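You operate a simulated robot arm through the tools that you are given. There is no shell and no other tool. Be economical: measure what you need, move in short steps, check, and stop when the job is done.

Carry out the task below with a simulated two-armed robot. There is one attempt and no reset: what you move stays moved.

TASK
Put the narrow blue-banded box from the worktop of the feed supplies rack on top of the small teal-banded pack there. Fetch the black film scrap and set it on the top of the feed table. Take the black-rimmed cup and put it on the job card spot on the console desk. Take the cap off the tall clear jar and lay it down on the top of the feed table. Put the clean filter that says "F-96" from the lane along the fence on the spare white wheel there and the clean filter labelled "F-41" on the white feed job card there. Take the black-clipped job card and put it on top of the small teal-edged pack. Any order will do. Set down upright: narrow blue-banded box, black-rimmed cup, clean filter.

Only the result counts: the job must be done as asked and must still hold three seconds after the hand-in. Knocking over, shifting, dropping, spilling or breaking anything else fails it. Lids that push on must go on centred and level and be pressed home; caps that screw on are set level and turned clockwise until they are tight.

THE ROBOT
Two 7-joint arms with two-finger parallel grippers on one trunk, on a base that drives. Base frame: it is fixed to the floor where the robot stands at the start and does not move with it; the origin is under the middle of the robot, x ahead of it, y to its left, z up; the surface under the hand at the start is at about z = 90. Lengths are in cm, angles in degrees, forces in N, time in s.
The left shoulder is at the start at [3, 11.9, 101], the right one opposite. With the tool pointing down near the work surface each hand reaches from about 28 to 68 cm from the robot's upright axis, wherever it stands, measured 20 degrees to its own side. Places, roughly: black film scrap (11x6x5 cm) [-240, -70, 60]; black-clipped job card [-225, 400, 100]; black-rimmed cup (7x7x9 cm) [-240, 30, 90]; clean filter [-250, 175, 100]; feed job card [-300, 200, 75]; job card spot on the console desk (26x13 cm) [-192, 394, 90]; narrow blue-banded box [50, 0, 100]; small teal-banded pack [50, -25, 100]; small teal-edged pack [50, 600, 75]; spare white wheel (9x9x3 cm) [-240, 170, 90]; tall clear jar [-250, 100, 100]; top of the feed table [-240, 70, 80]. Payload 3.43 kg a hand.
The TCP of each hand is the grasp point between the finger pads, 3 cm short of the fingertips. In the tool frame z runs along the fingers and y along their closing line. The gripper opens to 9.4 cm. The fingers are 2.8 cm wide and 1 cm thick; the gripper's body (5 by 9.6 cm) begins 5.5 cm behind the TCP.
Orientation is that of the tool frame in the base frame, as [roll, pitch, yaw] about the fixed x, y, z axes, in that order (R = Rz(yaw) Ry(pitch) Rx(roll)). With the fingers straight down and closing along the base's y, the tool's x points along the base's -x, its y along +y and its z along -z.

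THE INTERFACE
- The arms move only by the tool arm_command. It takes "left_steps", "right_steps" or both (then of equal length, played together; a hand with none holds still); each is text: rows parted by semicolons, each of 7 numbers parted by spaces: the finger opening in m, from 0 to 0.094, then the shift along the base's x, y, z in units of 50 mm (1.0 is 50 mm), then the turn, a rotation vector about the base's x, y, z in units of 4 degrees (1.0 is 4 degrees). In form: grip dx dy dz rx ry rz; .... A call has 1 to 10 rows; each row shifts and turns the commanded pose from where the row before left it. A call with a number of a shift or a turn outside -1 to 1 is refused whole. Rows are played at 5 a second. More than 5 cm and 8.6 degrees between two rows, or a gripper value outside its range, and nothing of the call is played. Where a pose cannot be reached the arm comes as near as it can. A force on the tool above 40 N (or 10 N above the force at the start of the call, whichever is more), or a blocked arm, ends the call early, and 0.2 s more pass. The fingers move at their own pace (about 7.2 cm/s each) and stop on an object; they squeeze with about 26 N. The grip force told is the motor's: it shows also when the fingers shut on nothing. Time passes only in rows, and 0.2 s behind the last, so rows that do not move let the fingers close. The reply holds the time, the measured pose of the TCP, the force on the tool along the base axes, the opening and the grip force, in the units named above and with some noise, with the torque about the TCP (base axes, N m) and any sound that the robot's microphone picked up.
- Cameras (640 x 400 px; columns grow to the right, rows downward): "scene" is now at [4.27, -1.3, 170.89]; the picture's right is [-0.20, -0.98, 0.00], its down [-0.80, 0.17, -0.57] and it looks along [0.56, -0.12, -0.82] (base axes); focal length 264 px, centre (320, 200). "left" rides on the left gripper at [7.6, -1.4, -10.2] in its tool frame; the picture's right is [0.18, 0.98, 0.00], its down [-0.75, 0.14, -0.64] and it looks along [-0.63, 0.12, 0.77] (tool axes); focal length 243 px, centre (320, 200). "right" rides on the right gripper at [7.6, 1.4, -10.2] in its tool frame; the picture's right is [-0.18, 0.98, 0.00], its down [-0.75, -0.14, -0.64] and it looks along [-0.63, -0.12, 0.77] (tool axes); focal length 243 px, centre (320, 200). There is no depth. A picture from a camera that has moved, and an enlarged one, comes with that camera's place and axes in the base frame and with its lens.
- grab_frame(camera): a new picture of that camera. The clock stands still meanwhile.
- raise_lower(by): slides the trunk up (or, below 0, down) by that many cm; the arms and the scene camera ride with it, the base frame stays. It gives what a move gives, with no picture.
- base_move(legs): drives the robot by 1 to 6 legs, each [ahead, turn to the left] in cm and degrees, along the robot's own axes; the way and the turn of a leg run together, so that a leg with both is an arc; at most 150 cm and 180 degrees a leg. The arms and the cameras ride along, it lands a little off, and it stops where it bumps. It gives what a move gives.
- head_to(pan, tilt): turns the head with the scene camera to pan (to the left, within 143 degrees either way) and tilt (down, from -29 to 69), counted from straight ahead of the robot. It gives what a move gives.
- close_up(camera, box): a new picture of the part [left, top, right, bottom] of that camera's present view, enlarged. The clock stands still meanwhile.
- job_done(): hands the job in; it is judged then, once.

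Work in short steps. Places have to be worked out from the pictures, the camera data and where the tool is seen: move nearer, look again, correct. Check each grasp and each placing, and mend what went wrong. You have 196 turns and 192 pictures in all, those below and enlarged ones among them. Open the grippers and draw the arms clear of the work before you hand the job in, unless the task says otherwise; then end with one line.

The tools are called after "Emit:" as a command line: name --argument value ..., lists and objects as JSON in quotes. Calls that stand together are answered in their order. arm_command: Moves the arms, as the interface text tells. Its arguments: {"type":"object","properties":{"left_steps":{"type":"string"},"right_steps":{"type":"string"}},"required":[]} The other tools are called the same way: raise_lower (by) slides the trunk up or down; base_move (legs) drives the base; head_to (pan, tilt) turns the head that bears the scene camera; grab_frame (camera) takes a picture; close_up (camera, box) takes an enlarged picture of a part of a camera's view; job_done () hands the job in.

At the start:

```text
time: 0.0
left_tool_pos: [41.53, 10.63, 115.64]
left_ee_rot: [180.0, -0.1, -179.9]
left_force: [0.1, -0.2, 0.5]
left_torque: [0.01, -0.01, -0.04]
left_grip_width: 9.4
left_grip_force: 0.0
right_tool_pos: [35.47, -24.12, 125.11]
right_ee_rot: [180.0, 0.1, -179.9]
right_force: [0.6, 0.2, -0.3]
right_torque: [0.03, -0.01, 0.01]
right_grip_width: 9.4
right_grip_force: 0.1
trunk travel left (down, up): [-27.5, 13.5]
robot x, y, heading: [-0.35, 0.02, 0.1]
head pan, tilt: [-11.7, 54.9]
```

scene: 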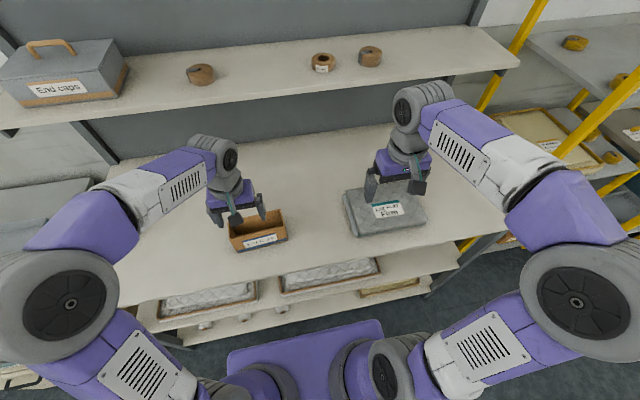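
right: 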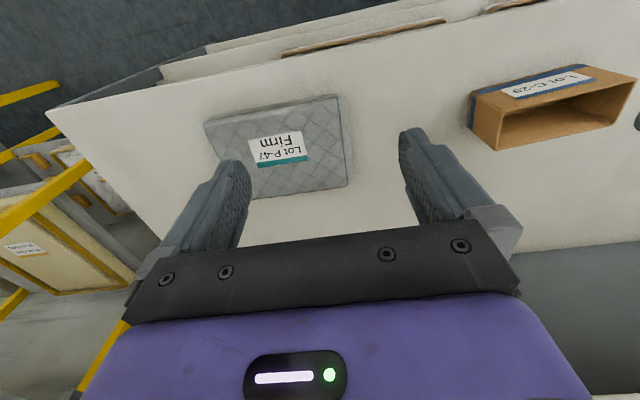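
left: 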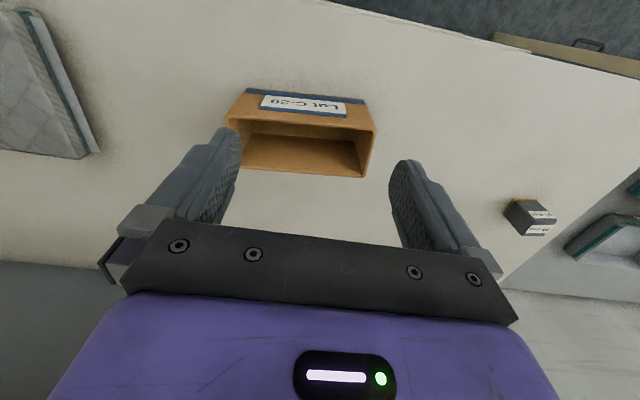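

I take a closer look at the box and the pack to measure them.

Emit:
close_up --camera "scene" --box '[200, 150, 440, 300]'

Emit:
close_up --camera "left" --box '[160, 50, 480, 250]'

Emit:
close_up --camera "right" --box '[160, 50, 480, 250]'

```text
2.67 times, centred on (320, 225) of scene
camera zoom: at [4.27, -1.3, 170.89], right [-0.2, -0.98, 0.0], down [-0.8, 0.17, -0.57], along [0.56, -0.12, -0.82], focal length 705 px, centre (320, 133)
```

zoom: 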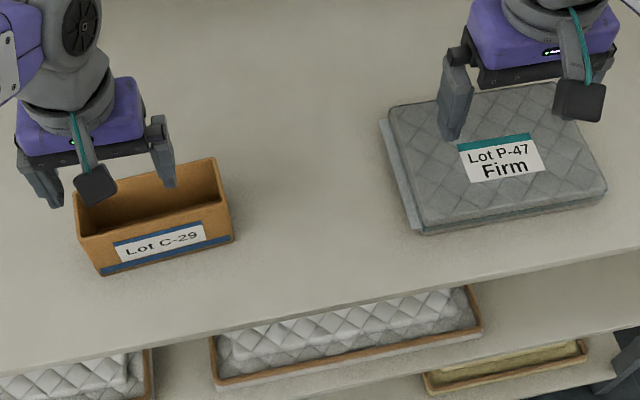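

```text
2.00 times, centred on (320, 150) of left
camera zoom: at [33.94, 9.26, 125.92], right [-0.18, 0.98, 0.0], down [0.75, 0.14, 0.64], along [0.63, 0.12, -0.77], focal length 485 px, centre (320, 300)
```

zoom: 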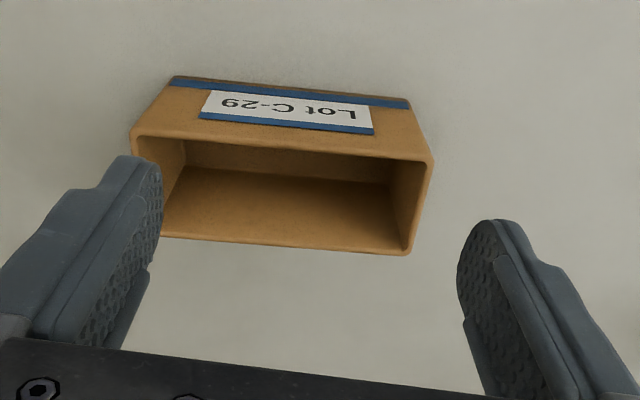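

```text
2.00 times, centred on (320, 150) of right
camera zoom: at [27.85, -22.71, 135.32], right [0.18, 0.98, 0.0], down [0.75, -0.14, 0.64], along [0.63, -0.12, -0.77], focal length 485 px, centre (320, 300)
```

zoom: 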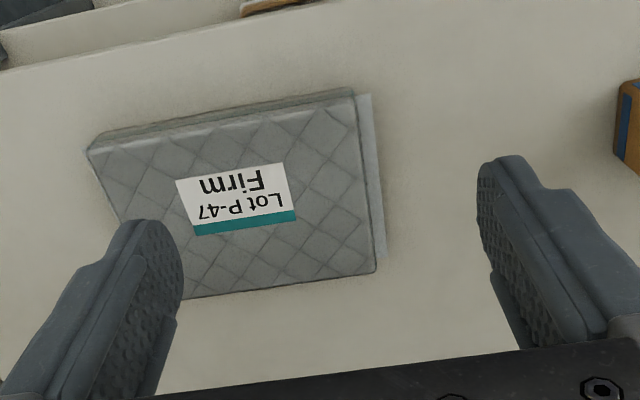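

The box is about 16.8 x 6 x 10.5 cm, centred near [47.8, 9.9], with its rim at z≈100.5 and turned about 5°. The pack is centred near [50, -34]. I'll use the right hand with its fingers closing along x. I move the left hand aside and turn the right one.

Emit:
arm_command --left_steps "0.094 -0.2 0.5 0.3 0 0 0;0.094 -0.2 0.5 0.3 0 0 0;0.094 -0.2 0.5 0.3 0 0 0;0.094 -0.2 0.5 0.3 0 0 0;0.094 -0.2 0.5 0.3 0 0 0;0.094 0 0.5 0.3 0 0 0;0.094 0 0.5 0 0 0 0;0.094 0 0.5 0 0 0 0;0.094 0 0.5 0 0 0 0;0.094 0 0.5 0 0 0 0" --right_steps "0.094 0 0 0 0 0 -1;0.094 0 0 0 0 0 -1;0.094 0 0 0 0 0 -1;0.094 0 0 0 0 0 -1;0.094 0 0 0 0 0 -1;0.094 0 0 0 0 0 -1;0.094 0 0 0 0 0 -1;0.094 0 0 0 0 0 -1;0.094 0 0 0 0 0 -1;0.094 0 0 0 0 0 -1"

Emit:
arm_command --right_steps "0.094 0.246 0.68 -0.2 0 0 -1;0.094 0.246 0.68 -0.2 0 0 -1;0.094 0.246 0.68 -0.2 0 0 -1;0.094 0.246 0.68 -0.2 0 0 -1;0.094 0.246 0.68 -0.2 0 0 -1;0.094 0.246 0.68 0 0 0 -1;0.094 0.246 0.68 0 0 0 -1;0.094 0.246 0.68 0 0 0 -1;0.094 0.246 0.68 0 0 0 -1;0.094 0.246 0.68 0 0 0 -1"

```text
time: 2.2
left_tool_pos: [36.67, 35.59, 124.69]
left_ee_rot: [180.0, 0.0, 179.9]
left_force: [0.4, 0.6, -0.4]
left_torque: [-0.02, 0.02, -0.03]
left_grip_width: 9.4
left_grip_force: 0.1
right_tool_pos: [35.46, -24.19, 125.03]
right_ee_rot: [-180.0, 0.0, 140.0]
right_force: [0.0, -0.1, -1.1]
right_torque: [0.02, -0.03, 0.0]
right_grip_width: 9.4
right_grip_force: 0.0
trunk travel left (down, up): [-27.5, 13.5]
robot x, y, heading: [-0.34, 0.17, -0.1]
head pan, tilt: [-11.7, 54.9]
```

```text
time: 4.4
left_tool_pos: [36.74, 35.76, 124.7]
left_ee_rot: [-180.0, 0.0, 180.0]
left_force: [-0.1, -0.2, -0.3]
left_torque: [-0.04, 0.0, 0.02]
left_grip_width: 9.39
left_grip_force: 0.2
right_tool_pos: [47.96, 10.09, 120.0]
right_ee_rot: [-179.9, 0.0, 99.9]
right_force: [-0.1, 0.4, 0.1]
right_torque: [0.01, -0.01, -0.02]
right_grip_width: 9.4
right_grip_force: 0.1
trunk travel left (down, up): [-27.5, 13.5]
robot x, y, heading: [-0.31, -0.07, -0.4]
head pan, tilt: [-11.7, 54.9]
```

The reach is fine. I finish the turn to yaw 95 and check from above with the wrist camera.

Emit:
arm_command --right_steps "0.094 0 0 -0.5 0 0 -1;0.094 0 0 -0.5 0 0 -0.25"

Emit:
grab_frame --camera "right"

Emit:
grab_frame --camera "scene"

```text
time: 5.0
left_tool_pos: [36.71, 35.63, 124.71]
left_ee_rot: [179.9, 0.0, -180.0]
left_force: [-0.4, -0.3, 0.4]
left_torque: [0.02, 0.03, -0.01]
left_grip_width: 9.37
left_grip_force: 0.1
right_tool_pos: [48.12, 9.87, 114.98]
right_ee_rot: [-180.0, 0.1, 94.9]
right_force: [-0.2, -0.4, -0.5]
right_torque: [0.03, -0.03, 0.01]
right_grip_width: 9.35
right_grip_force: 0.0
trunk travel left (down, up): [-27.5, 13.5]
robot x, y, heading: [-0.1, -0.12, -0.1]
head pan, tilt: [-11.7, 54.9]
```

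```text
185 pictures are left
camera right: at [48.79, 17.56, 125.3], right [1.0, -0.1, 0.0], down [-0.08, -0.76, 0.64], along [-0.06, -0.64, -0.77], focal length 243 px, centre (320, 200)
```

right: 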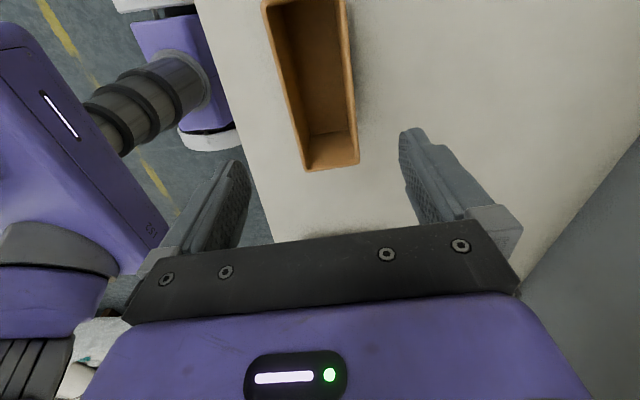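

```text
184 pictures are left
camera scene: at [4.29, -1.31, 170.89], right [-0.2, -0.98, 0.0], down [-0.8, 0.17, -0.57], along [0.56, -0.12, -0.82], focal length 264 px, centre (320, 200)
```

scene: 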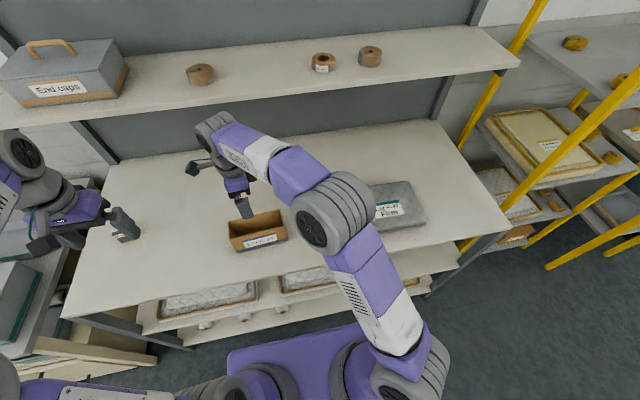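

The hand is centred over the box: centre x≈48.1 and width 6.4. I descend to z≈97.5 and close.

Emit:
arm_command --right_steps "0.094 0 0 -0.9 0 0 0;0.094 0 0 -0.9 0 0 0;0.094 0 0 -0.9 0 0 0;0.094 0 0 -0.8 0 0 0;0.094 0 0 0 0 0 0;0.03 0 0 0 0 0 0;0.03 0 0 0 0 0 0;0.03 0 0 0 0 0 0"

```text
time: 6.8
left_tool_pos: [36.52, 35.58, 124.69]
left_ee_rot: [179.9, 0.0, -179.9]
left_force: [-0.1, -0.4, -0.2]
left_torque: [0.02, 0.0, 0.0]
left_grip_width: 9.42
left_grip_force: 0.0
right_tool_pos: [48.14, 9.83, 97.4]
right_ee_rot: [179.9, 0.1, 95.0]
right_force: [0.7, 0.7, 0.6]
right_torque: [0.01, 0.0, -0.04]
right_grip_width: 7.37
right_grip_force: 26.0
trunk travel left (down, up): [-27.5, 13.5]
robot x, y, heading: [-0.12, 0.17, -0.0]
head pan, tilt: [-11.7, 54.9]
```

The grip holds at 7.4 cm. I lift the box and carry it over the pack.

Emit:
arm_command --right_steps "0.03 0 0 0.6 0 0 0;0.03 0 0 0.8 0 0 0;0.03 0 0 0.8 0 0 0;0.03 0.05 -0.8 0 0 0 0;0.03 0.05 -0.9 0 0 0 0;0.03 0.05 -0.9 0 0 0 0;0.03 0.05 -0.9 0 0 0 0;0.03 0.05 -0.9 0 0 0 0;0.03 0.05 -0.9 0 0 0 0;0.03 0.05 -0.9 0 0 0 0"

Emit:
arm_command --right_steps "0.03 0 -0.9 0 0 0 0;0.03 0 -0.9 0 0 0 0;0.03 0 -0.75 0 0 0 0;0.03 0 0 0 0 0 0"

Emit:
grab_frame --camera "scene"

Emit:
grab_frame --camera "right"

```text
time: 9.0
left_tool_pos: [36.68, 35.59, 124.75]
left_ee_rot: [180.0, 0.0, -179.9]
left_force: [0.0, -0.1, -0.4]
left_torque: [0.03, -0.02, -0.03]
left_grip_width: 9.39
left_grip_force: 0.1
right_tool_pos: [49.73, -21.07, 108.57]
right_ee_rot: [180.0, -0.1, 95.1]
right_force: [-0.2, -0.2, -0.8]
right_torque: [0.02, 0.03, 0.01]
right_grip_width: 7.37
right_grip_force: 26.4
trunk travel left (down, up): [-27.5, 13.5]
robot x, y, heading: [-0.16, 0.14, 0.0]
head pan, tilt: [-11.7, 54.9]
```

```text
time: 10.0
left_tool_pos: [36.65, 35.69, 124.74]
left_ee_rot: [-180.0, 0.1, 180.0]
left_force: [0.1, -0.8, -0.1]
left_torque: [-0.01, 0.02, 0.02]
left_grip_width: 9.41
left_grip_force: 0.1
right_tool_pos: [49.55, -33.98, 108.77]
right_ee_rot: [-180.0, 0.0, 95.0]
right_force: [-0.2, -0.3, -0.4]
right_torque: [-0.02, -0.04, -0.03]
right_grip_width: 7.38
right_grip_force: 26.2
trunk travel left (down, up): [-27.5, 13.5]
robot x, y, heading: [0.01, 0.19, 0.1]
head pan, tilt: [-11.7, 54.9]
```

```text
183 pictures are left
camera scene: at [4.28, -1.22, 170.89], right [-0.2, -0.98, 0.0], down [-0.8, 0.17, -0.57], along [0.56, -0.12, -0.82], focal length 264 px, centre (320, 200)
```

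scene: 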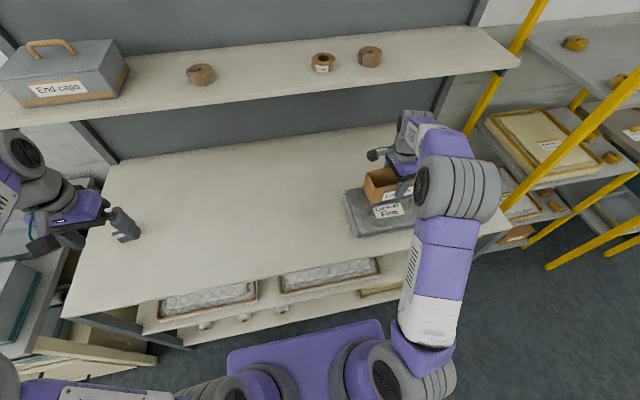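

```text
182 pictures are left
camera right: at [50.22, -26.18, 119.08], right [1.0, -0.1, 0.0], down [-0.07, -0.76, 0.64], along [-0.06, -0.64, -0.77], focal length 243 px, centre (320, 200)
```

right: 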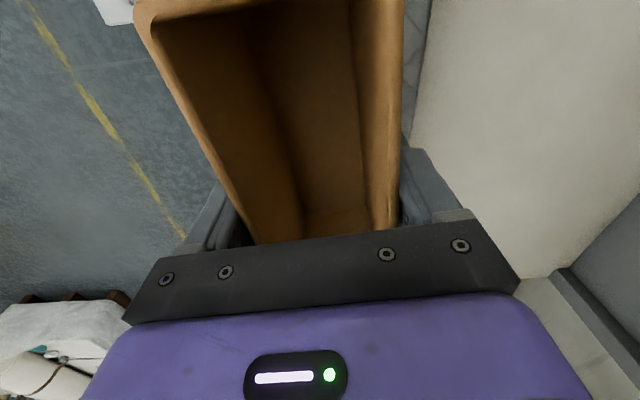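

The box hangs over the pack with its bottom at about 101.3. I lower it and watch for contact force.

Emit:
arm_command --right_steps "0.03 0 0 -0.5 0 0 0;0.03 0 0 -0.4 0 0 0;0.03 0 0 -0.1 0 0 0;0.03 0 0 -0.1 0 0 0;0.03 0 0 -0.1 0 0 0;0.03 0 0 0 0 0 0"

```text
time: 11.4
left_tool_pos: [36.68, 35.69, 124.84]
left_ee_rot: [180.0, -0.1, 179.9]
left_force: [0.3, 0.5, 0.9]
left_torque: [0.05, 0.01, 0.02]
left_grip_width: 9.39
left_grip_force: 0.1
right_tool_pos: [49.53, -33.81, 102.4]
right_ee_rot: [180.0, 0.0, 95.1]
right_force: [0.1, 0.6, -0.7]
right_torque: [-0.02, 0.01, 0.01]
right_grip_width: 7.36
right_grip_force: 26.0
trunk travel left (down, up): [-27.5, 13.5]
robot x, y, heading: [0.28, -0.22, 0.2]
head pan, tilt: [-11.7, 54.9]
```

Emit:
close_up --camera "scene" --box '[320, 140, 480, 240]'

Emit:
arm_command --right_steps "0.03 0 0 -0.08 0 0 0;0.03 0 0 -0.08 0 0 0;0.03 0 0 0 0 0 0"

```text
4.00 times, centred on (400, 190) of scene
camera zoom: at [4.26, -1.3, 170.89], right [-0.2, -0.98, 0.0], down [-0.8, 0.17, -0.57], along [0.56, -0.12, -0.82], focal length 1057 px, centre (0, 240)
```

zoom: 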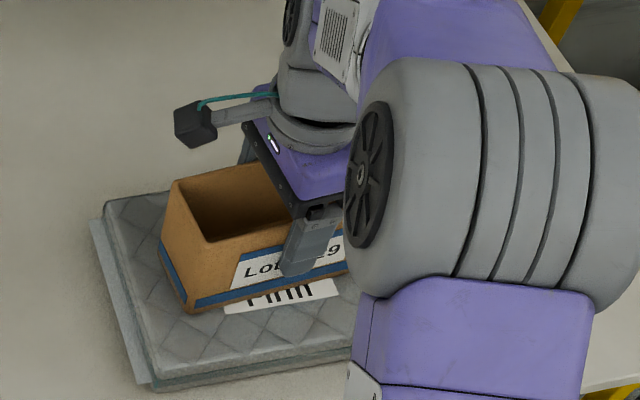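

```text
time: 12.2
left_tool_pos: [36.68, 35.68, 124.76]
left_ee_rot: [180.0, 0.0, -180.0]
left_force: [0.2, 0.1, 0.8]
left_torque: [-0.03, 0.02, 0.0]
left_grip_width: 9.42
left_grip_force: 0.1
right_tool_pos: [49.61, -33.85, 102.01]
right_ee_rot: [179.9, 0.0, 95.1]
right_force: [0.3, -1.8, 8.4]
right_torque: [0.17, 0.21, 0.0]
right_grip_width: 7.36
right_grip_force: 26.2
trunk travel left (down, up): [-27.5, 13.5]
robot x, y, heading: [0.03, -0.14, 0.1]
head pan, tilt: [-11.7, 54.9]
```

Contact shows as 8.4 N upward. I release and rise.

Emit:
arm_command --right_steps "0.094 0 0 0 0 0 0;0.094 0 0 0 0 0 0;0.094 0 0 0.3 0 0 0;0.094 0 0 0.8 0 0 0;0.094 0 0 0.8 0 0 0;0.094 0 0 0.8 0 0 0;0.094 -0.5 0 0.8 0 0 0;0.094 -0.8 0 0.5 0 0 0"

Emit:
grab_frame --camera "scene"

```text
time: 14.0
left_tool_pos: [36.43, 35.58, 124.83]
left_ee_rot: [180.0, 0.0, -180.0]
left_force: [-0.7, 0.3, 0.7]
left_torque: [0.04, 0.02, 0.0]
left_grip_width: 9.41
left_grip_force: 0.1
right_tool_pos: [43.05, -34.09, 121.88]
right_ee_rot: [-180.0, -0.1, 95.1]
right_force: [0.1, -0.2, 0.3]
right_torque: [0.02, -0.01, 0.0]
right_grip_width: 9.41
right_grip_force: 0.0
trunk travel left (down, up): [-27.5, 13.5]
robot x, y, heading: [0.0, 0.23, 0.1]
head pan, tilt: [-11.7, 54.9]
```

```text
180 pictures are left
camera scene: at [4.04, -1.32, 170.9], right [-0.2, -0.98, 0.0], down [-0.8, 0.17, -0.58], along [0.56, -0.12, -0.82], focal length 264 px, centre (320, 200)
```

scene: 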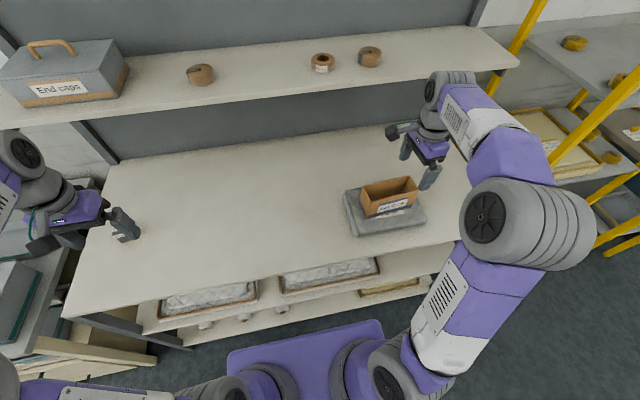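

The box stands on the pack. I tuck the arms in and look around to plan the drive.

Emit:
arm_command --left_steps "0.094 -0.4 -0.5 0.2 0 0 0;0.094 -0.4 -0.5 0.2 0 0 0;0.094 -0.2 -0.5 0.2 0 0 0;0.094 0 -0.5 0.2 0 0 0;0.094 0 0 0 0 0 0;0.094 0 0 0 0 0 0;0.094 0 0 0 0 0 0;0.094 0 0 0 0 0 0;0.094 0 0 0 0 0 0;0.094 0 0 0 0 0 0" --right_steps "0.094 -0.4 0.3 0.5 0 0 1;0.094 -0.4 0.3 0.5 0 0 1;0.094 -0.4 0.3 0 0 0 1;0.094 -0.3 0.3 0 0 0 1;0.094 0 0.2 0 0 0 1;0.094 0 0 0 0 0 1;0.094 0 0 0 0 0 1;0.094 0 0 0 0 0 1;0.094 0 0 0 0 0 1;0.094 0 0 0 0 0 1"

Emit:
head_to --pan 140 --tilt 20

Emit:
grab_frame --camera "scene"

Emit:
head_to --pan -140 --tilt 20

Emit:
grab_frame --camera "scene"

Emit:
head_to --pan 90 --tilt 20

Emit:
grab_frame --camera "scene"

```text
time: 16.2
left_tool_pos: [31.48, 25.72, 128.86]
left_ee_rot: [180.0, 0.1, -180.0]
left_force: [0.2, 0.1, 0.6]
left_torque: [0.01, 0.0, 0.01]
left_grip_width: 9.39
left_grip_force: 0.0
right_tool_pos: [35.58, -26.91, 126.66]
right_ee_rot: [-180.0, 0.1, 135.1]
right_force: [-0.6, -0.5, 0.5]
right_torque: [0.0, 0.0, 0.0]
right_grip_width: 9.42
right_grip_force: 0.1
trunk travel left (down, up): [-27.5, 13.5]
robot x, y, heading: [0.22, -0.22, -0.2]
head pan, tilt: [-11.7, 54.9]
```

```text
time: 18.6
left_tool_pos: [31.54, 25.68, 128.76]
left_ee_rot: [180.0, 0.0, 179.9]
left_force: [0.5, -0.1, -0.3]
left_torque: [0.02, 0.0, 0.0]
left_grip_width: 9.41
left_grip_force: 0.0
right_tool_pos: [35.55, -26.95, 126.7]
right_ee_rot: [180.0, 0.0, 135.1]
right_force: [-0.4, -0.3, -0.6]
right_torque: [0.0, 0.02, -0.01]
right_grip_width: 9.4
right_grip_force: 0.1
trunk travel left (down, up): [-27.5, 13.5]
robot x, y, heading: [-0.03, 0.1, 0.2]
head pan, tilt: [140.0, 20.0]
```

```text
179 pictures are left
camera scene: at [-9.93, 6.16, 176.09], right [0.64, 0.77, 0.0], down [0.26, -0.22, -0.94], along [-0.72, 0.6, -0.34], focal length 264 px, centre (320, 200)
```

scene: 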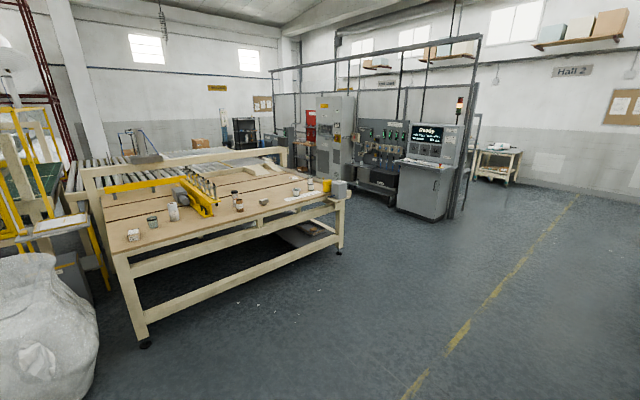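

```text
time: 22.4
left_tool_pos: [31.56, 25.7, 128.81]
left_ee_rot: [179.9, 0.0, -180.0]
left_force: [-0.1, 0.4, 0.3]
left_torque: [0.01, -0.03, -0.02]
left_grip_width: 9.42
left_grip_force: 0.0
right_tool_pos: [35.49, -26.91, 126.64]
right_ee_rot: [180.0, -0.1, 135.0]
right_force: [0.1, 0.3, -0.2]
right_torque: [-0.01, -0.03, -0.01]
right_grip_width: 9.4
right_grip_force: 0.0
trunk travel left (down, up): [-27.5, 13.5]
robot x, y, heading: [-0.13, -0.16, 0.2]
head pan, tilt: [-140.0, 20.0]
```

```text
178 pictures are left
camera scene: at [-9.93, -5.82, 176.09], right [-0.64, 0.77, 0.0], down [0.26, 0.22, -0.94], along [-0.72, -0.6, -0.34], focal length 264 px, centre (320, 200)
```

scene: 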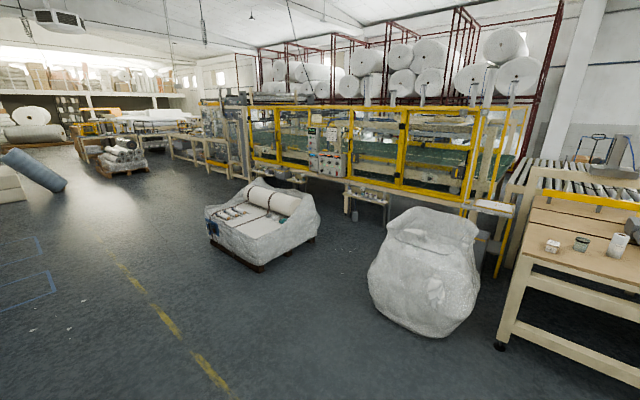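

```text
time: 25.7
left_tool_pos: [31.51, 25.69, 128.65]
left_ee_rot: [179.9, 0.0, 180.0]
left_force: [0.1, 0.2, 0.2]
left_torque: [-0.03, 0.02, -0.02]
left_grip_width: 9.43
left_grip_force: 0.2
right_tool_pos: [35.56, -27.09, 126.68]
right_ee_rot: [180.0, 0.0, 135.0]
right_force: [0.1, -0.3, 0.5]
right_torque: [0.0, 0.0, 0.01]
right_grip_width: 9.4
right_grip_force: 0.1
trunk travel left (down, up): [-27.5, 13.5]
robot x, y, heading: [-0.01, -0.46, -0.2]
head pan, tilt: [90.0, 20.0]
```

```text
177 pictures are left
camera scene: at [-2.8, 9.48, 176.09], right [1.0, 0.0, 0.0], down [0.0, -0.34, -0.94], along [0.0, 0.94, -0.34], focal length 264 px, centre (320, 200)
```

scene: 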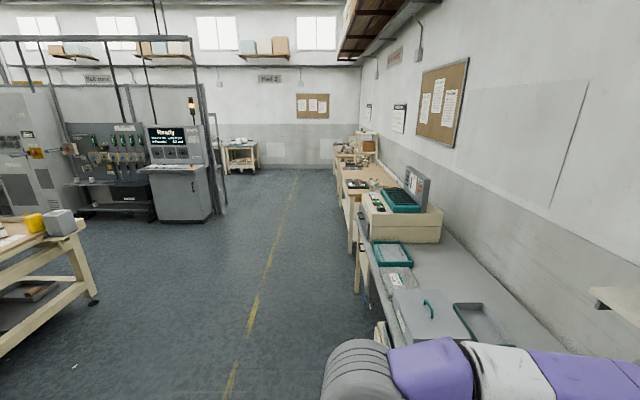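

The feed table spans y≈0–210 with its near edge at x≈-215. I back off from the rack, turn around and look at the table.

Emit:
base_move --legs '[[-50, 0], [0, 170]]'

Emit:
head_to --pan 0 --tilt 25

Emit:
grab_frame --camera "scene"

Emit:
close_up --camera "scene" --box '[80, 150, 320, 300]'

```text
time: 35.7
left_tool_pos: [-86.32, -19.6, 128.71]
left_ee_rot: [-180.0, 0.1, -10.0]
left_force: [-0.2, -0.2, -0.9]
left_torque: [-0.02, 0.03, 0.0]
left_grip_width: 9.43
left_grip_force: 0.0
right_tool_pos: [-81.19, 32.92, 126.62]
right_ee_rot: [179.9, 0.1, -55.1]
right_force: [-0.7, -0.4, 0.1]
right_torque: [0.0, -0.03, 0.02]
right_grip_width: 9.42
right_grip_force: 0.0
trunk travel left (down, up): [-27.5, 13.5]
robot x, y, heading: [-50.8, 0.19, 170.1]
head pan, tilt: [90.0, 20.0]
```

```text
time: 37.3
left_tool_pos: [-86.38, -19.57, 128.72]
left_ee_rot: [-179.9, 0.0, -10.0]
left_force: [0.7, -0.6, 0.3]
left_torque: [0.02, -0.03, -0.04]
left_grip_width: 9.43
left_grip_force: 0.0
right_tool_pos: [-81.07, 32.85, 126.81]
right_ee_rot: [180.0, 0.0, -55.0]
right_force: [0.7, -0.3, 0.9]
right_torque: [0.01, -0.02, 0.01]
right_grip_width: 9.41
right_grip_force: 0.1
trunk travel left (down, up): [-27.5, 13.5]
robot x, y, heading: [-51.06, 0.44, 169.9]
head pan, tilt: [0.0, 25.0]
```

```text
176 pictures are left
camera scene: at [-56.78, 1.43, 175.28], right [0.17, 0.98, 0.0], down [0.42, -0.07, -0.91], along [-0.89, 0.16, -0.42], focal length 264 px, centre (320, 200)
```

scene: 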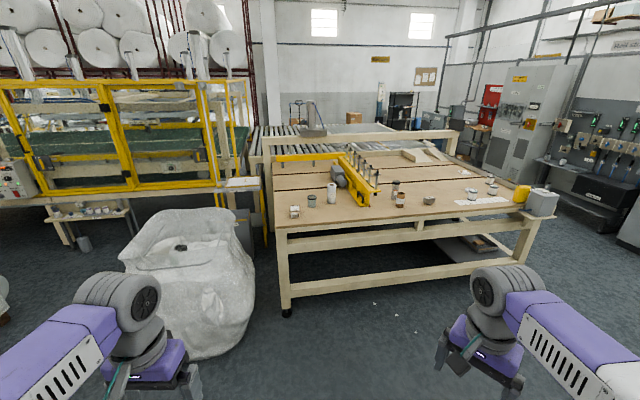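

```text
2.67 times, centred on (200, 225) of scene
camera zoom: at [-56.78, 1.43, 175.28], right [0.17, 0.98, 0.0], down [0.42, -0.07, -0.91], along [-0.89, 0.16, -0.42], focal length 705 px, centre (640, 133)
```

zoom: 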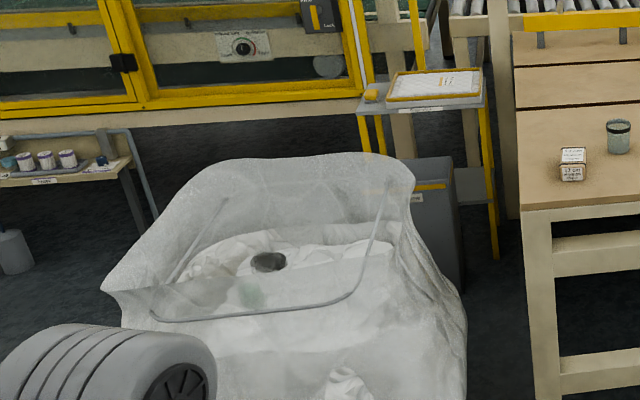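

The scrap lies in the open bag at about [-234,-71,60]. I drive closer to the bag for a better view.

Emit:
base_move --legs '[[0, 40], [80, 0], [0, -25]]'

Emit:
head_to --pan 0 --tilt 40

Emit:
grab_frame --camera "scene"

```text
time: 44.8
left_tool_pos: [-149.72, -69.28, 128.74]
left_ee_rot: [180.0, 0.1, 5.2]
left_force: [-0.6, -1.3, -0.6]
left_torque: [0.04, -0.02, 0.0]
left_grip_width: 9.4
left_grip_force: 0.0
right_tool_pos: [-158.45, -17.19, 126.8]
right_ee_rot: [179.9, 0.1, -39.9]
right_force: [0.4, -0.1, 0.3]
right_torque: [-0.05, 0.0, 0.01]
right_grip_width: 9.4
right_grip_force: 0.2
trunk travel left (down, up): [-27.5, 13.5]
robot x, y, heading: [-121.1, -41.0, -175.0]
head pan, tilt: [0.0, 25.0]
```

```text
time: 45.6
left_tool_pos: [-149.67, -69.32, 128.73]
left_ee_rot: [180.0, -0.1, 5.2]
left_force: [0.2, 0.0, 0.1]
left_torque: [-0.04, -0.02, -0.01]
left_grip_width: 9.41
left_grip_force: 0.0
right_tool_pos: [-158.59, -17.28, 126.78]
right_ee_rot: [179.9, 0.0, -39.8]
right_force: [-0.4, -0.1, 0.3]
right_torque: [-0.03, -0.03, -0.02]
right_grip_width: 9.4
right_grip_force: 0.1
trunk travel left (down, up): [-27.5, 13.5]
robot x, y, heading: [-120.58, -40.77, -174.9]
head pan, tilt: [0.0, 40.0]
```

```text
174 pictures are left
camera scene: at [-125.95, -41.16, 172.96], right [-0.09, 1.0, 0.0], down [0.64, 0.06, -0.77], along [-0.76, -0.07, -0.64], focal length 264 px, centre (320, 200)
```

scene: 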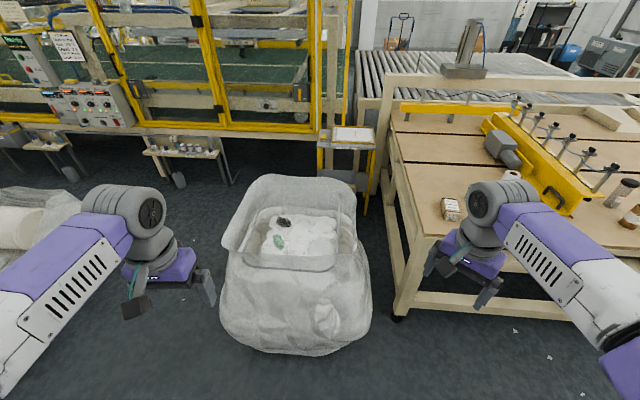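

Bag: centre ≈(-226,-62), radius about 40, with the scrap at (-237,-74). From the front it is too far, so I'll approach from the bag's left side, where there is free floor between bag and pallet.

Emit:
base_move --legs '[[0, 62], [113, 0], [0, -72], [48, 0], [0, -80]]'

Emit:
head_to --pan 0 --tilt 50

Emit:
grab_frame --camera "scene"

```text
time: 63.3
left_tool_pos: [-238.38, -113.08, 128.66]
left_ee_rot: [-180.0, -0.1, -85.6]
left_force: [-0.1, -0.4, -0.1]
left_torque: [0.03, 0.01, 0.04]
left_grip_width: 9.4
left_grip_force: 0.1
right_tool_pos: [-186.44, -105.08, 126.72]
right_ee_rot: [-180.0, 0.0, -130.6]
right_force: [0.5, -0.1, 0.3]
right_torque: [0.02, -0.02, 0.01]
right_grip_width: 9.42
right_grip_force: 0.1
trunk travel left (down, up): [-27.5, 13.5]
robot x, y, heading: [-210.47, -142.29, 94.6]
head pan, tilt: [0.0, 40.0]
```

```text
time: 64.0
left_tool_pos: [-238.41, -113.03, 128.75]
left_ee_rot: [180.0, 0.1, -85.7]
left_force: [0.2, 0.1, 0.1]
left_torque: [-0.01, -0.01, 0.01]
left_grip_width: 9.4
left_grip_force: 0.0
right_tool_pos: [-186.27, -104.91, 126.77]
right_ee_rot: [-179.9, 0.0, -130.6]
right_force: [0.6, -0.1, -0.1]
right_torque: [0.0, 0.02, 0.01]
right_grip_width: 9.4
right_grip_force: 0.0
trunk travel left (down, up): [-27.5, 13.5]
robot x, y, heading: [-210.74, -142.14, 94.2]
head pan, tilt: [0.0, 50.0]
```

```text
173 pictures are left
camera scene: at [-210.62, -137.65, 171.54], right [1.0, 0.08, 0.0], down [0.06, -0.76, -0.64], along [-0.05, 0.64, -0.77], focal length 264 px, centre (320, 200)
```

scene: 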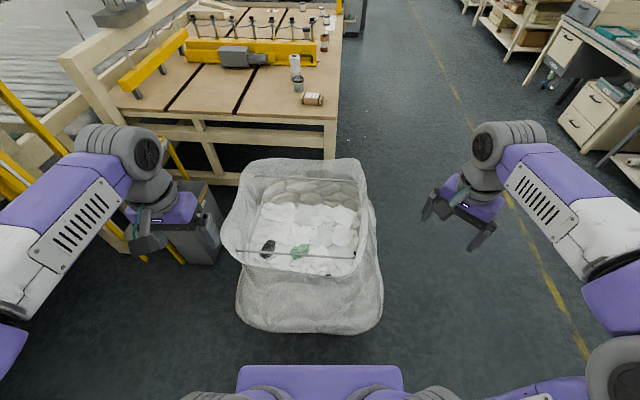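

Gap of ~21 cm between base and bag. I move ahead 10, then move the left hand above the scrap for a look.

Emit:
base_move --legs '[[10, 0]]'

Emit:
raise_lower --by -10

Emit:
arm_command --left_steps "0.094 0 0.7 0 0 0 0;0.094 0 0.7 0 0 0 0;0.094 0 0.7 -0.5 0 0 0;0.094 0 0.4 -0.8 0 0 0;0.094 0 0 -0.8 0 0 0"

Emit:
grab_frame --camera "left"

Emit:
grab_frame --camera "scene"

```text
time: 65.2
left_tool_pos: [-239.25, -102.82, 128.72]
left_ee_rot: [180.0, 0.0, -85.7]
left_force: [-0.5, -0.7, -0.3]
left_torque: [-0.01, 0.01, 0.02]
left_grip_width: 9.4
left_grip_force: 0.0
right_tool_pos: [-187.06, -94.65, 126.83]
right_ee_rot: [-180.0, 0.0, -130.6]
right_force: [-0.5, 0.1, -0.3]
right_torque: [-0.03, 0.0, 0.01]
right_grip_width: 9.38
right_grip_force: 0.0
trunk travel left (down, up): [-27.5, 13.5]
robot x, y, heading: [-211.08, -132.29, 94.3]
head pan, tilt: [0.0, 50.0]
```

```text
time: 66.5
left_tool_pos: [-239.28, -102.74, 118.74]
left_ee_rot: [-180.0, 0.0, -85.6]
left_force: [0.6, 0.5, -0.3]
left_torque: [-0.01, -0.02, 0.0]
left_grip_width: 9.38
left_grip_force: 0.0
right_tool_pos: [-187.12, -94.66, 116.9]
right_ee_rot: [180.0, 0.0, -130.7]
right_force: [0.0, -0.1, -0.5]
right_torque: [0.0, 0.0, 0.04]
right_grip_width: 9.41
right_grip_force: 0.1
trunk travel left (down, up): [-17.5, 23.5]
robot x, y, heading: [-211.58, -132.15, 94.3]
head pan, tilt: [0.0, 50.0]
```

```text
time: 67.7
left_tool_pos: [-239.35, -90.07, 108.37]
left_ee_rot: [-180.0, 0.1, -85.7]
left_force: [-0.8, 0.5, -0.5]
left_torque: [-0.01, 0.05, 0.01]
left_grip_width: 9.38
left_grip_force: 0.1
right_tool_pos: [-187.09, -94.83, 116.69]
right_ee_rot: [180.0, 0.0, -130.8]
right_force: [0.3, -0.2, -0.4]
right_torque: [0.01, -0.01, -0.02]
right_grip_width: 9.37
right_grip_force: 0.1
trunk travel left (down, up): [-17.5, 23.5]
robot x, y, heading: [-211.1, -131.82, 94.6]
head pan, tilt: [0.0, 50.0]
```

```text
172 pictures are left
camera left: at [-237.36, -97.67, 118.65], right [-0.97, -0.26, 0.0], down [-0.2, 0.74, 0.64], along [-0.17, 0.62, -0.77], focal length 243 px, centre (320, 200)
```

left: 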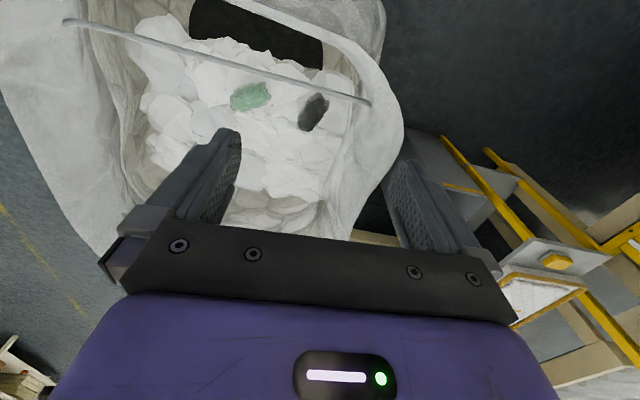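

```text
171 pictures are left
camera scene: at [-211.43, -127.33, 161.53], right [1.0, 0.08, 0.0], down [0.06, -0.76, -0.64], along [-0.05, 0.64, -0.77], focal length 264 px, centre (320, 200)
```

scene: 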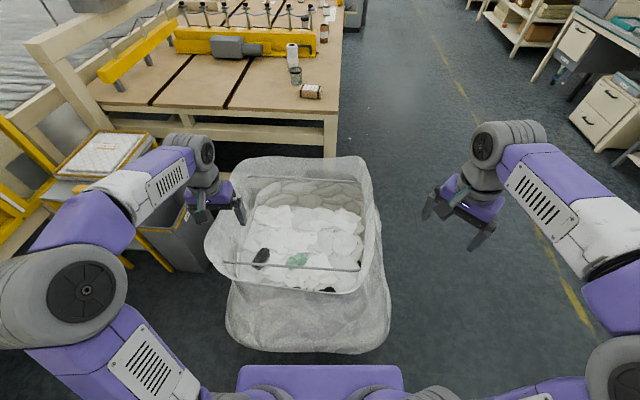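

Scrap is at ≈[-241,-76.4,60], long axis mostly along y. A rim bar at y≈-85, z≈70 would hit the wrist camera in this orientation, so I turn the left hand by about 150° while high.

Emit:
arm_command --left_steps "0.094 0 0 0.3 0 0 1;0.094 0 0 0 0 0 1;0.094 0 0 0 0 0 1;0.094 0 0 0 0 0 1;0.094 0 0 0 0 0 1;0.094 0 0 0 0 0 1;0.094 0 0 0 0 0 1;0.094 0 0 0 0 0 1;0.094 0 0 0 0 0 1;0.094 0 0 0 0 0 1"

Emit:
arm_command --left_steps "0.094 0 0 0 0 0 1;0.094 0 0 0 0 0 1;0.094 0 0 0 0 0 1;0.094 0 0 0 0 0 1;0.094 0 0 0 0 0 1;0.094 0 0 0 0 0 1;0.094 0 0 0 0 0 1;0.094 0 0 0 0 0 1;0.094 0 0 0 0 0 1;0.094 0 0 0 0 0 1"

Emit:
arm_command --left_steps "0.094 0 0 0 0 0 1;0.094 0 0 0 0 0 1;0.094 0 0 0 0 0 1;0.094 0 0 0 0 0 1;0.094 0 0 0 0 0 1;0.094 0 0 0 0 0 1;0.094 0 0 0 0 0 1;0.094 0 0 0 0 0 1;0.094 0 0 0 0 0 1;0.094 0 0 0 0 0 1"

```text
time: 69.9
left_tool_pos: [-239.21, -90.29, 109.86]
left_ee_rot: [180.0, 0.0, -45.6]
left_force: [0.8, -0.8, 0.5]
left_torque: [-0.02, 0.02, -0.01]
left_grip_width: 9.4
left_grip_force: 0.0
right_tool_pos: [-187.07, -94.69, 116.86]
right_ee_rot: [179.9, -0.1, -130.7]
right_force: [-0.3, 0.3, -0.3]
right_torque: [-0.03, -0.02, -0.01]
right_grip_width: 9.4
right_grip_force: 0.1
trunk travel left (down, up): [-17.5, 23.5]
robot x, y, heading: [-211.33, -132.0, 94.3]
head pan, tilt: [0.0, 50.0]
```

```text
time: 72.1
left_tool_pos: [-239.25, -90.23, 109.82]
left_ee_rot: [180.0, -0.1, -5.7]
left_force: [-0.3, 0.6, 1.0]
left_torque: [-0.01, -0.02, 0.02]
left_grip_width: 9.38
left_grip_force: 0.0
right_tool_pos: [-187.15, -94.72, 116.66]
right_ee_rot: [-179.9, 0.0, -130.7]
right_force: [0.7, 0.7, -0.1]
right_torque: [0.0, -0.02, 0.02]
right_grip_width: 9.4
right_grip_force: 0.0
trunk travel left (down, up): [-17.5, 23.5]
robot x, y, heading: [-211.19, -132.13, 94.5]
head pan, tilt: [0.0, 50.0]
```

```text
time: 74.3
left_tool_pos: [-239.24, -90.24, 109.92]
left_ee_rot: [-180.0, 0.0, 34.4]
left_force: [-0.7, 0.3, -0.6]
left_torque: [-0.01, -0.05, 0.02]
left_grip_width: 9.41
left_grip_force: 0.0
right_tool_pos: [-187.09, -94.78, 116.83]
right_ee_rot: [179.9, 0.0, -130.6]
right_force: [0.7, -0.1, -0.1]
right_torque: [0.0, 0.0, -0.02]
right_grip_width: 9.39
right_grip_force: 0.0
trunk travel left (down, up): [-17.5, 23.5]
robot x, y, heading: [-211.36, -132.13, 94.2]
head pan, tilt: [0.0, 50.0]
```

Turning works. I finish to yaw ≈60 and move above the scrap at z≈85.

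Emit:
arm_command --left_steps "0.094 -0.05 0.4 -0.3 0 0 1;0.094 -0.05 0.4 -0.6 0 0 1;0.094 -0.05 0.4 -0.8 0 0 1;0.094 -0.05 0.4 -0.8 0 0 1;0.094 -0.05 0.4 -0.8 0 0 1;0.094 -0.05 0.4 -0.8 0 0 1;0.094 0 0.36 -0.8 0 0 0.5"

Emit:
grab_frame --camera "left"

Emit:
grab_frame --camera "scene"

```text
time: 75.9
left_tool_pos: [-240.36, -76.47, 85.2]
left_ee_rot: [-180.0, 0.0, 60.4]
left_force: [0.7, 1.8, 0.8]
left_torque: [0.02, 0.01, 0.02]
left_grip_width: 9.39
left_grip_force: 0.0
right_tool_pos: [-187.16, -94.71, 116.71]
right_ee_rot: [-180.0, 0.0, -130.7]
right_force: [-0.3, -0.4, 0.2]
right_torque: [-0.05, -0.03, 0.02]
right_grip_width: 9.4
right_grip_force: 0.1
trunk travel left (down, up): [-17.5, 23.5]
robot x, y, heading: [-211.55, -132.15, 94.5]
head pan, tilt: [0.0, 50.0]
```

```text
170 pictures are left
camera left: at [-237.9, -69.15, 95.48], right [0.95, -0.32, 0.0], down [-0.25, -0.73, 0.64], along [-0.21, -0.61, -0.77], focal length 243 px, centre (320, 200)
```

left: 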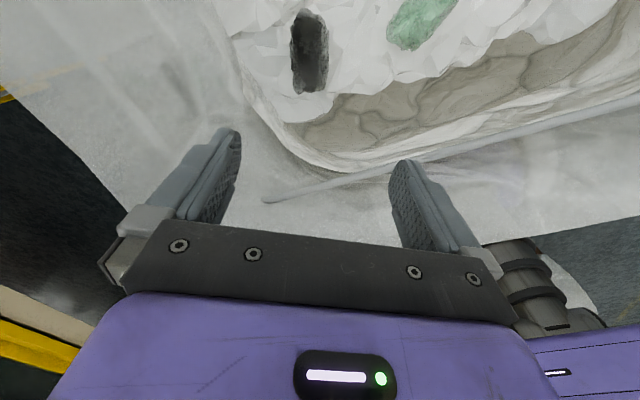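

```text
169 pictures are left
camera scene: at [-211.43, -127.23, 161.53], right [1.0, 0.08, 0.0], down [0.06, -0.76, -0.64], along [-0.05, 0.64, -0.77], focal length 264 px, centre (320, 200)
```

scene: 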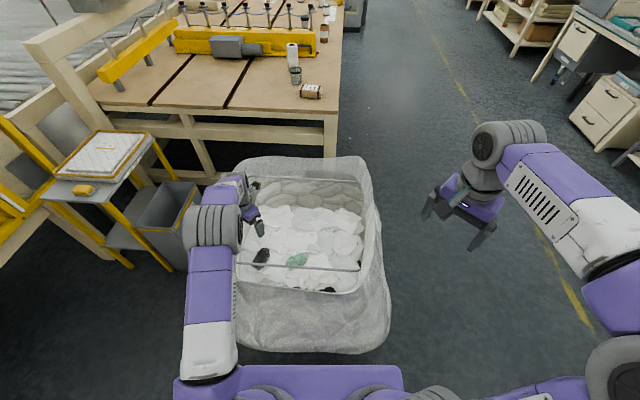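

The scrap's centre refines to ≈(-241.1,-74.2), axis ~75°. I adjust and descend to z≈64.

Emit:
arm_command --left_steps "0.08 -0.07 0.23 -0.5 0 0 1;0.08 -0.07 0.22 -0.7 0 0 1;0.08 0 0 -0.8 0 0 1;0.08 0 0 -0.8 0 0 0;0.08 0 0 -0.8 0 0 0;0.08 0 0 -0.6 0 0 0;0.08 0 0 0 0 0 0"

Emit:
grab_frame --camera "left"

Emit:
close_up --camera "scene" --box '[160, 150, 400, 300]'

```text
time: 77.5
left_tool_pos: [-241.36, -74.23, 64.34]
left_ee_rot: [-179.9, 0.0, 72.3]
left_force: [0.8, 0.6, 0.0]
left_torque: [-0.01, 0.02, 0.02]
left_grip_width: 8.02
left_grip_force: 0.1
right_tool_pos: [-187.0, -94.65, 116.95]
right_ee_rot: [180.0, 0.0, -130.7]
right_force: [0.1, 0.4, 0.2]
right_torque: [-0.01, 0.02, 0.01]
right_grip_width: 9.39
right_grip_force: 0.1
trunk travel left (down, up): [-17.5, 23.5]
robot x, y, heading: [-211.32, -132.21, 94.3]
head pan, tilt: [0.0, 50.0]
```

```text
168 pictures are left
camera left: at [-240.48, -66.65, 74.58], right [0.99, -0.12, 0.0], down [-0.09, -0.76, 0.64], along [-0.08, -0.64, -0.77], focal length 243 px, centre (320, 200)
```

left: 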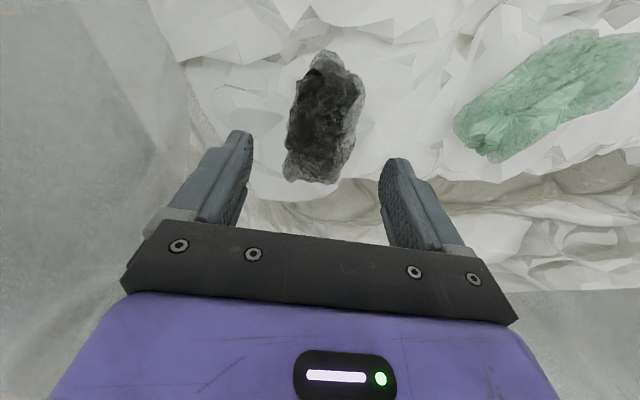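

```text
2.67 times, centred on (280, 225) of scene
camera zoom: at [-211.38, -127.36, 161.54], right [1.0, 0.08, 0.0], down [0.06, -0.76, -0.64], along [-0.05, 0.64, -0.77], focal length 705 px, centre (427, 133)
```

zoom: 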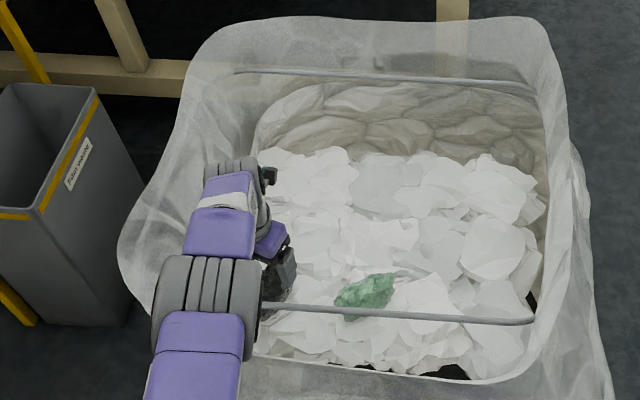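

Well aligned. I descend slowly to z≈58.5 and close.

Emit:
arm_command --left_steps "0.08 0 0 -0.4 0 0 0;0.08 0 0 -0.3 0 0 0;0.08 0 0 -0.25 0 0 0;0.08 0 0 -0.2 0 0 0;0.0 0 0 0 0 0 0;0.0 0 0 0 0 0 0;0 0 0 0 0 0 0;0 0 0 0 0 0 0"

Emit:
grab_frame --camera "left"

```text
time: 79.3
left_tool_pos: [-240.7, -75.35, 59.6]
left_ee_rot: [180.0, 0.1, 72.3]
left_force: [1.3, -1.3, 4.1]
left_torque: [-0.09, -0.1, -0.04]
left_grip_width: 4.69
left_grip_force: 26.4
left hand out of reach, approached as far as the arm can: row 3, 4
right_tool_pos: [-186.94, -94.74, 116.69]
right_ee_rot: [-180.0, 0.1, -130.7]
right_force: [0.4, 0.3, -0.2]
right_torque: [-0.01, 0.03, -0.01]
right_grip_width: 9.4
right_grip_force: 0.1
trunk travel left (down, up): [-17.5, 23.5]
robot x, y, heading: [-211.49, -132.43, 94.4]
head pan, tilt: [0.0, 50.0]
```

```text
166 pictures are left
camera left: at [-239.79, -67.61, 69.92], right [0.99, -0.12, 0.0], down [-0.09, -0.76, 0.64], along [-0.08, -0.64, -0.77], focal length 243 px, centre (320, 200)
```

left: 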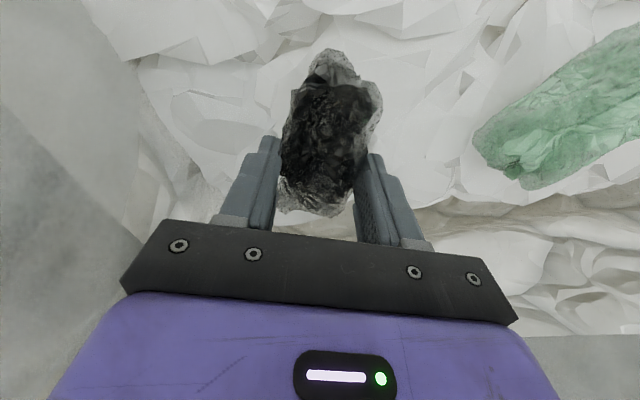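

Gripped at 4.7 cm. I lift out.

Emit:
arm_command --left_steps "0 0 0 0.4 0 0 0;0 0 0 0.8 0 0 0;0 0 0 0.8 0 0 0;0 0 0 0.8 0 0 0;0 0 0 0.8 0 0 0;0 0 0 0.8 0 0 0;0 0 0 0.8 0 0 0;0 0 0 0.8 0 0 0;0 0 0 0.8 0 0 0;0 0 0 0.8 0 0 0"

Emit:
grab_frame --camera "left"

Emit:
grab_frame --camera "scene"

```text
time: 81.5
left_tool_pos: [-241.52, -70.62, 96.04]
left_ee_rot: [180.0, 0.0, 72.3]
left_force: [0.0, -0.7, -0.5]
left_torque: [-0.01, 0.0, -0.01]
left_grip_width: 4.5
left_grip_force: 25.6
left hand out of reach, approached as far as the arm can: row 1, 2, 3, 4, 5, 6, 10
right_tool_pos: [-187.12, -94.68, 116.73]
right_ee_rot: [-179.9, 0.0, -130.8]
right_force: [0.2, -1.1, -0.6]
right_torque: [0.01, -0.01, 0.0]
right_grip_width: 9.4
right_grip_force: 0.0
trunk travel left (down, up): [-17.5, 23.5]
robot x, y, heading: [-211.58, -131.98, 94.1]
head pan, tilt: [0.0, 50.0]
```

```text
165 pictures are left
camera left: at [-240.63, -62.96, 106.46], right [0.99, -0.12, 0.0], down [-0.09, -0.76, 0.64], along [-0.08, -0.64, -0.77], focal length 243 px, centre (320, 200)
```

left: 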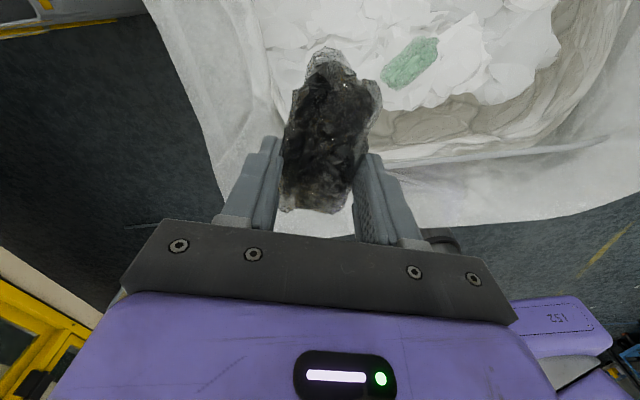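

```text
164 pictures are left
camera scene: at [-211.4, -127.35, 161.53], right [1.0, 0.08, 0.0], down [0.06, -0.76, -0.64], along [-0.05, 0.64, -0.77], focal length 264 px, centre (320, 200)
```

scene: 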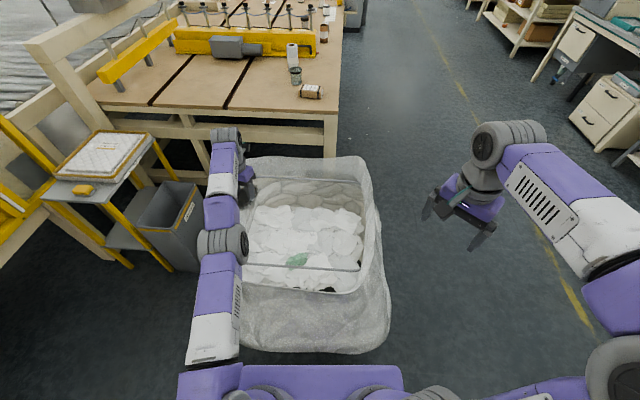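

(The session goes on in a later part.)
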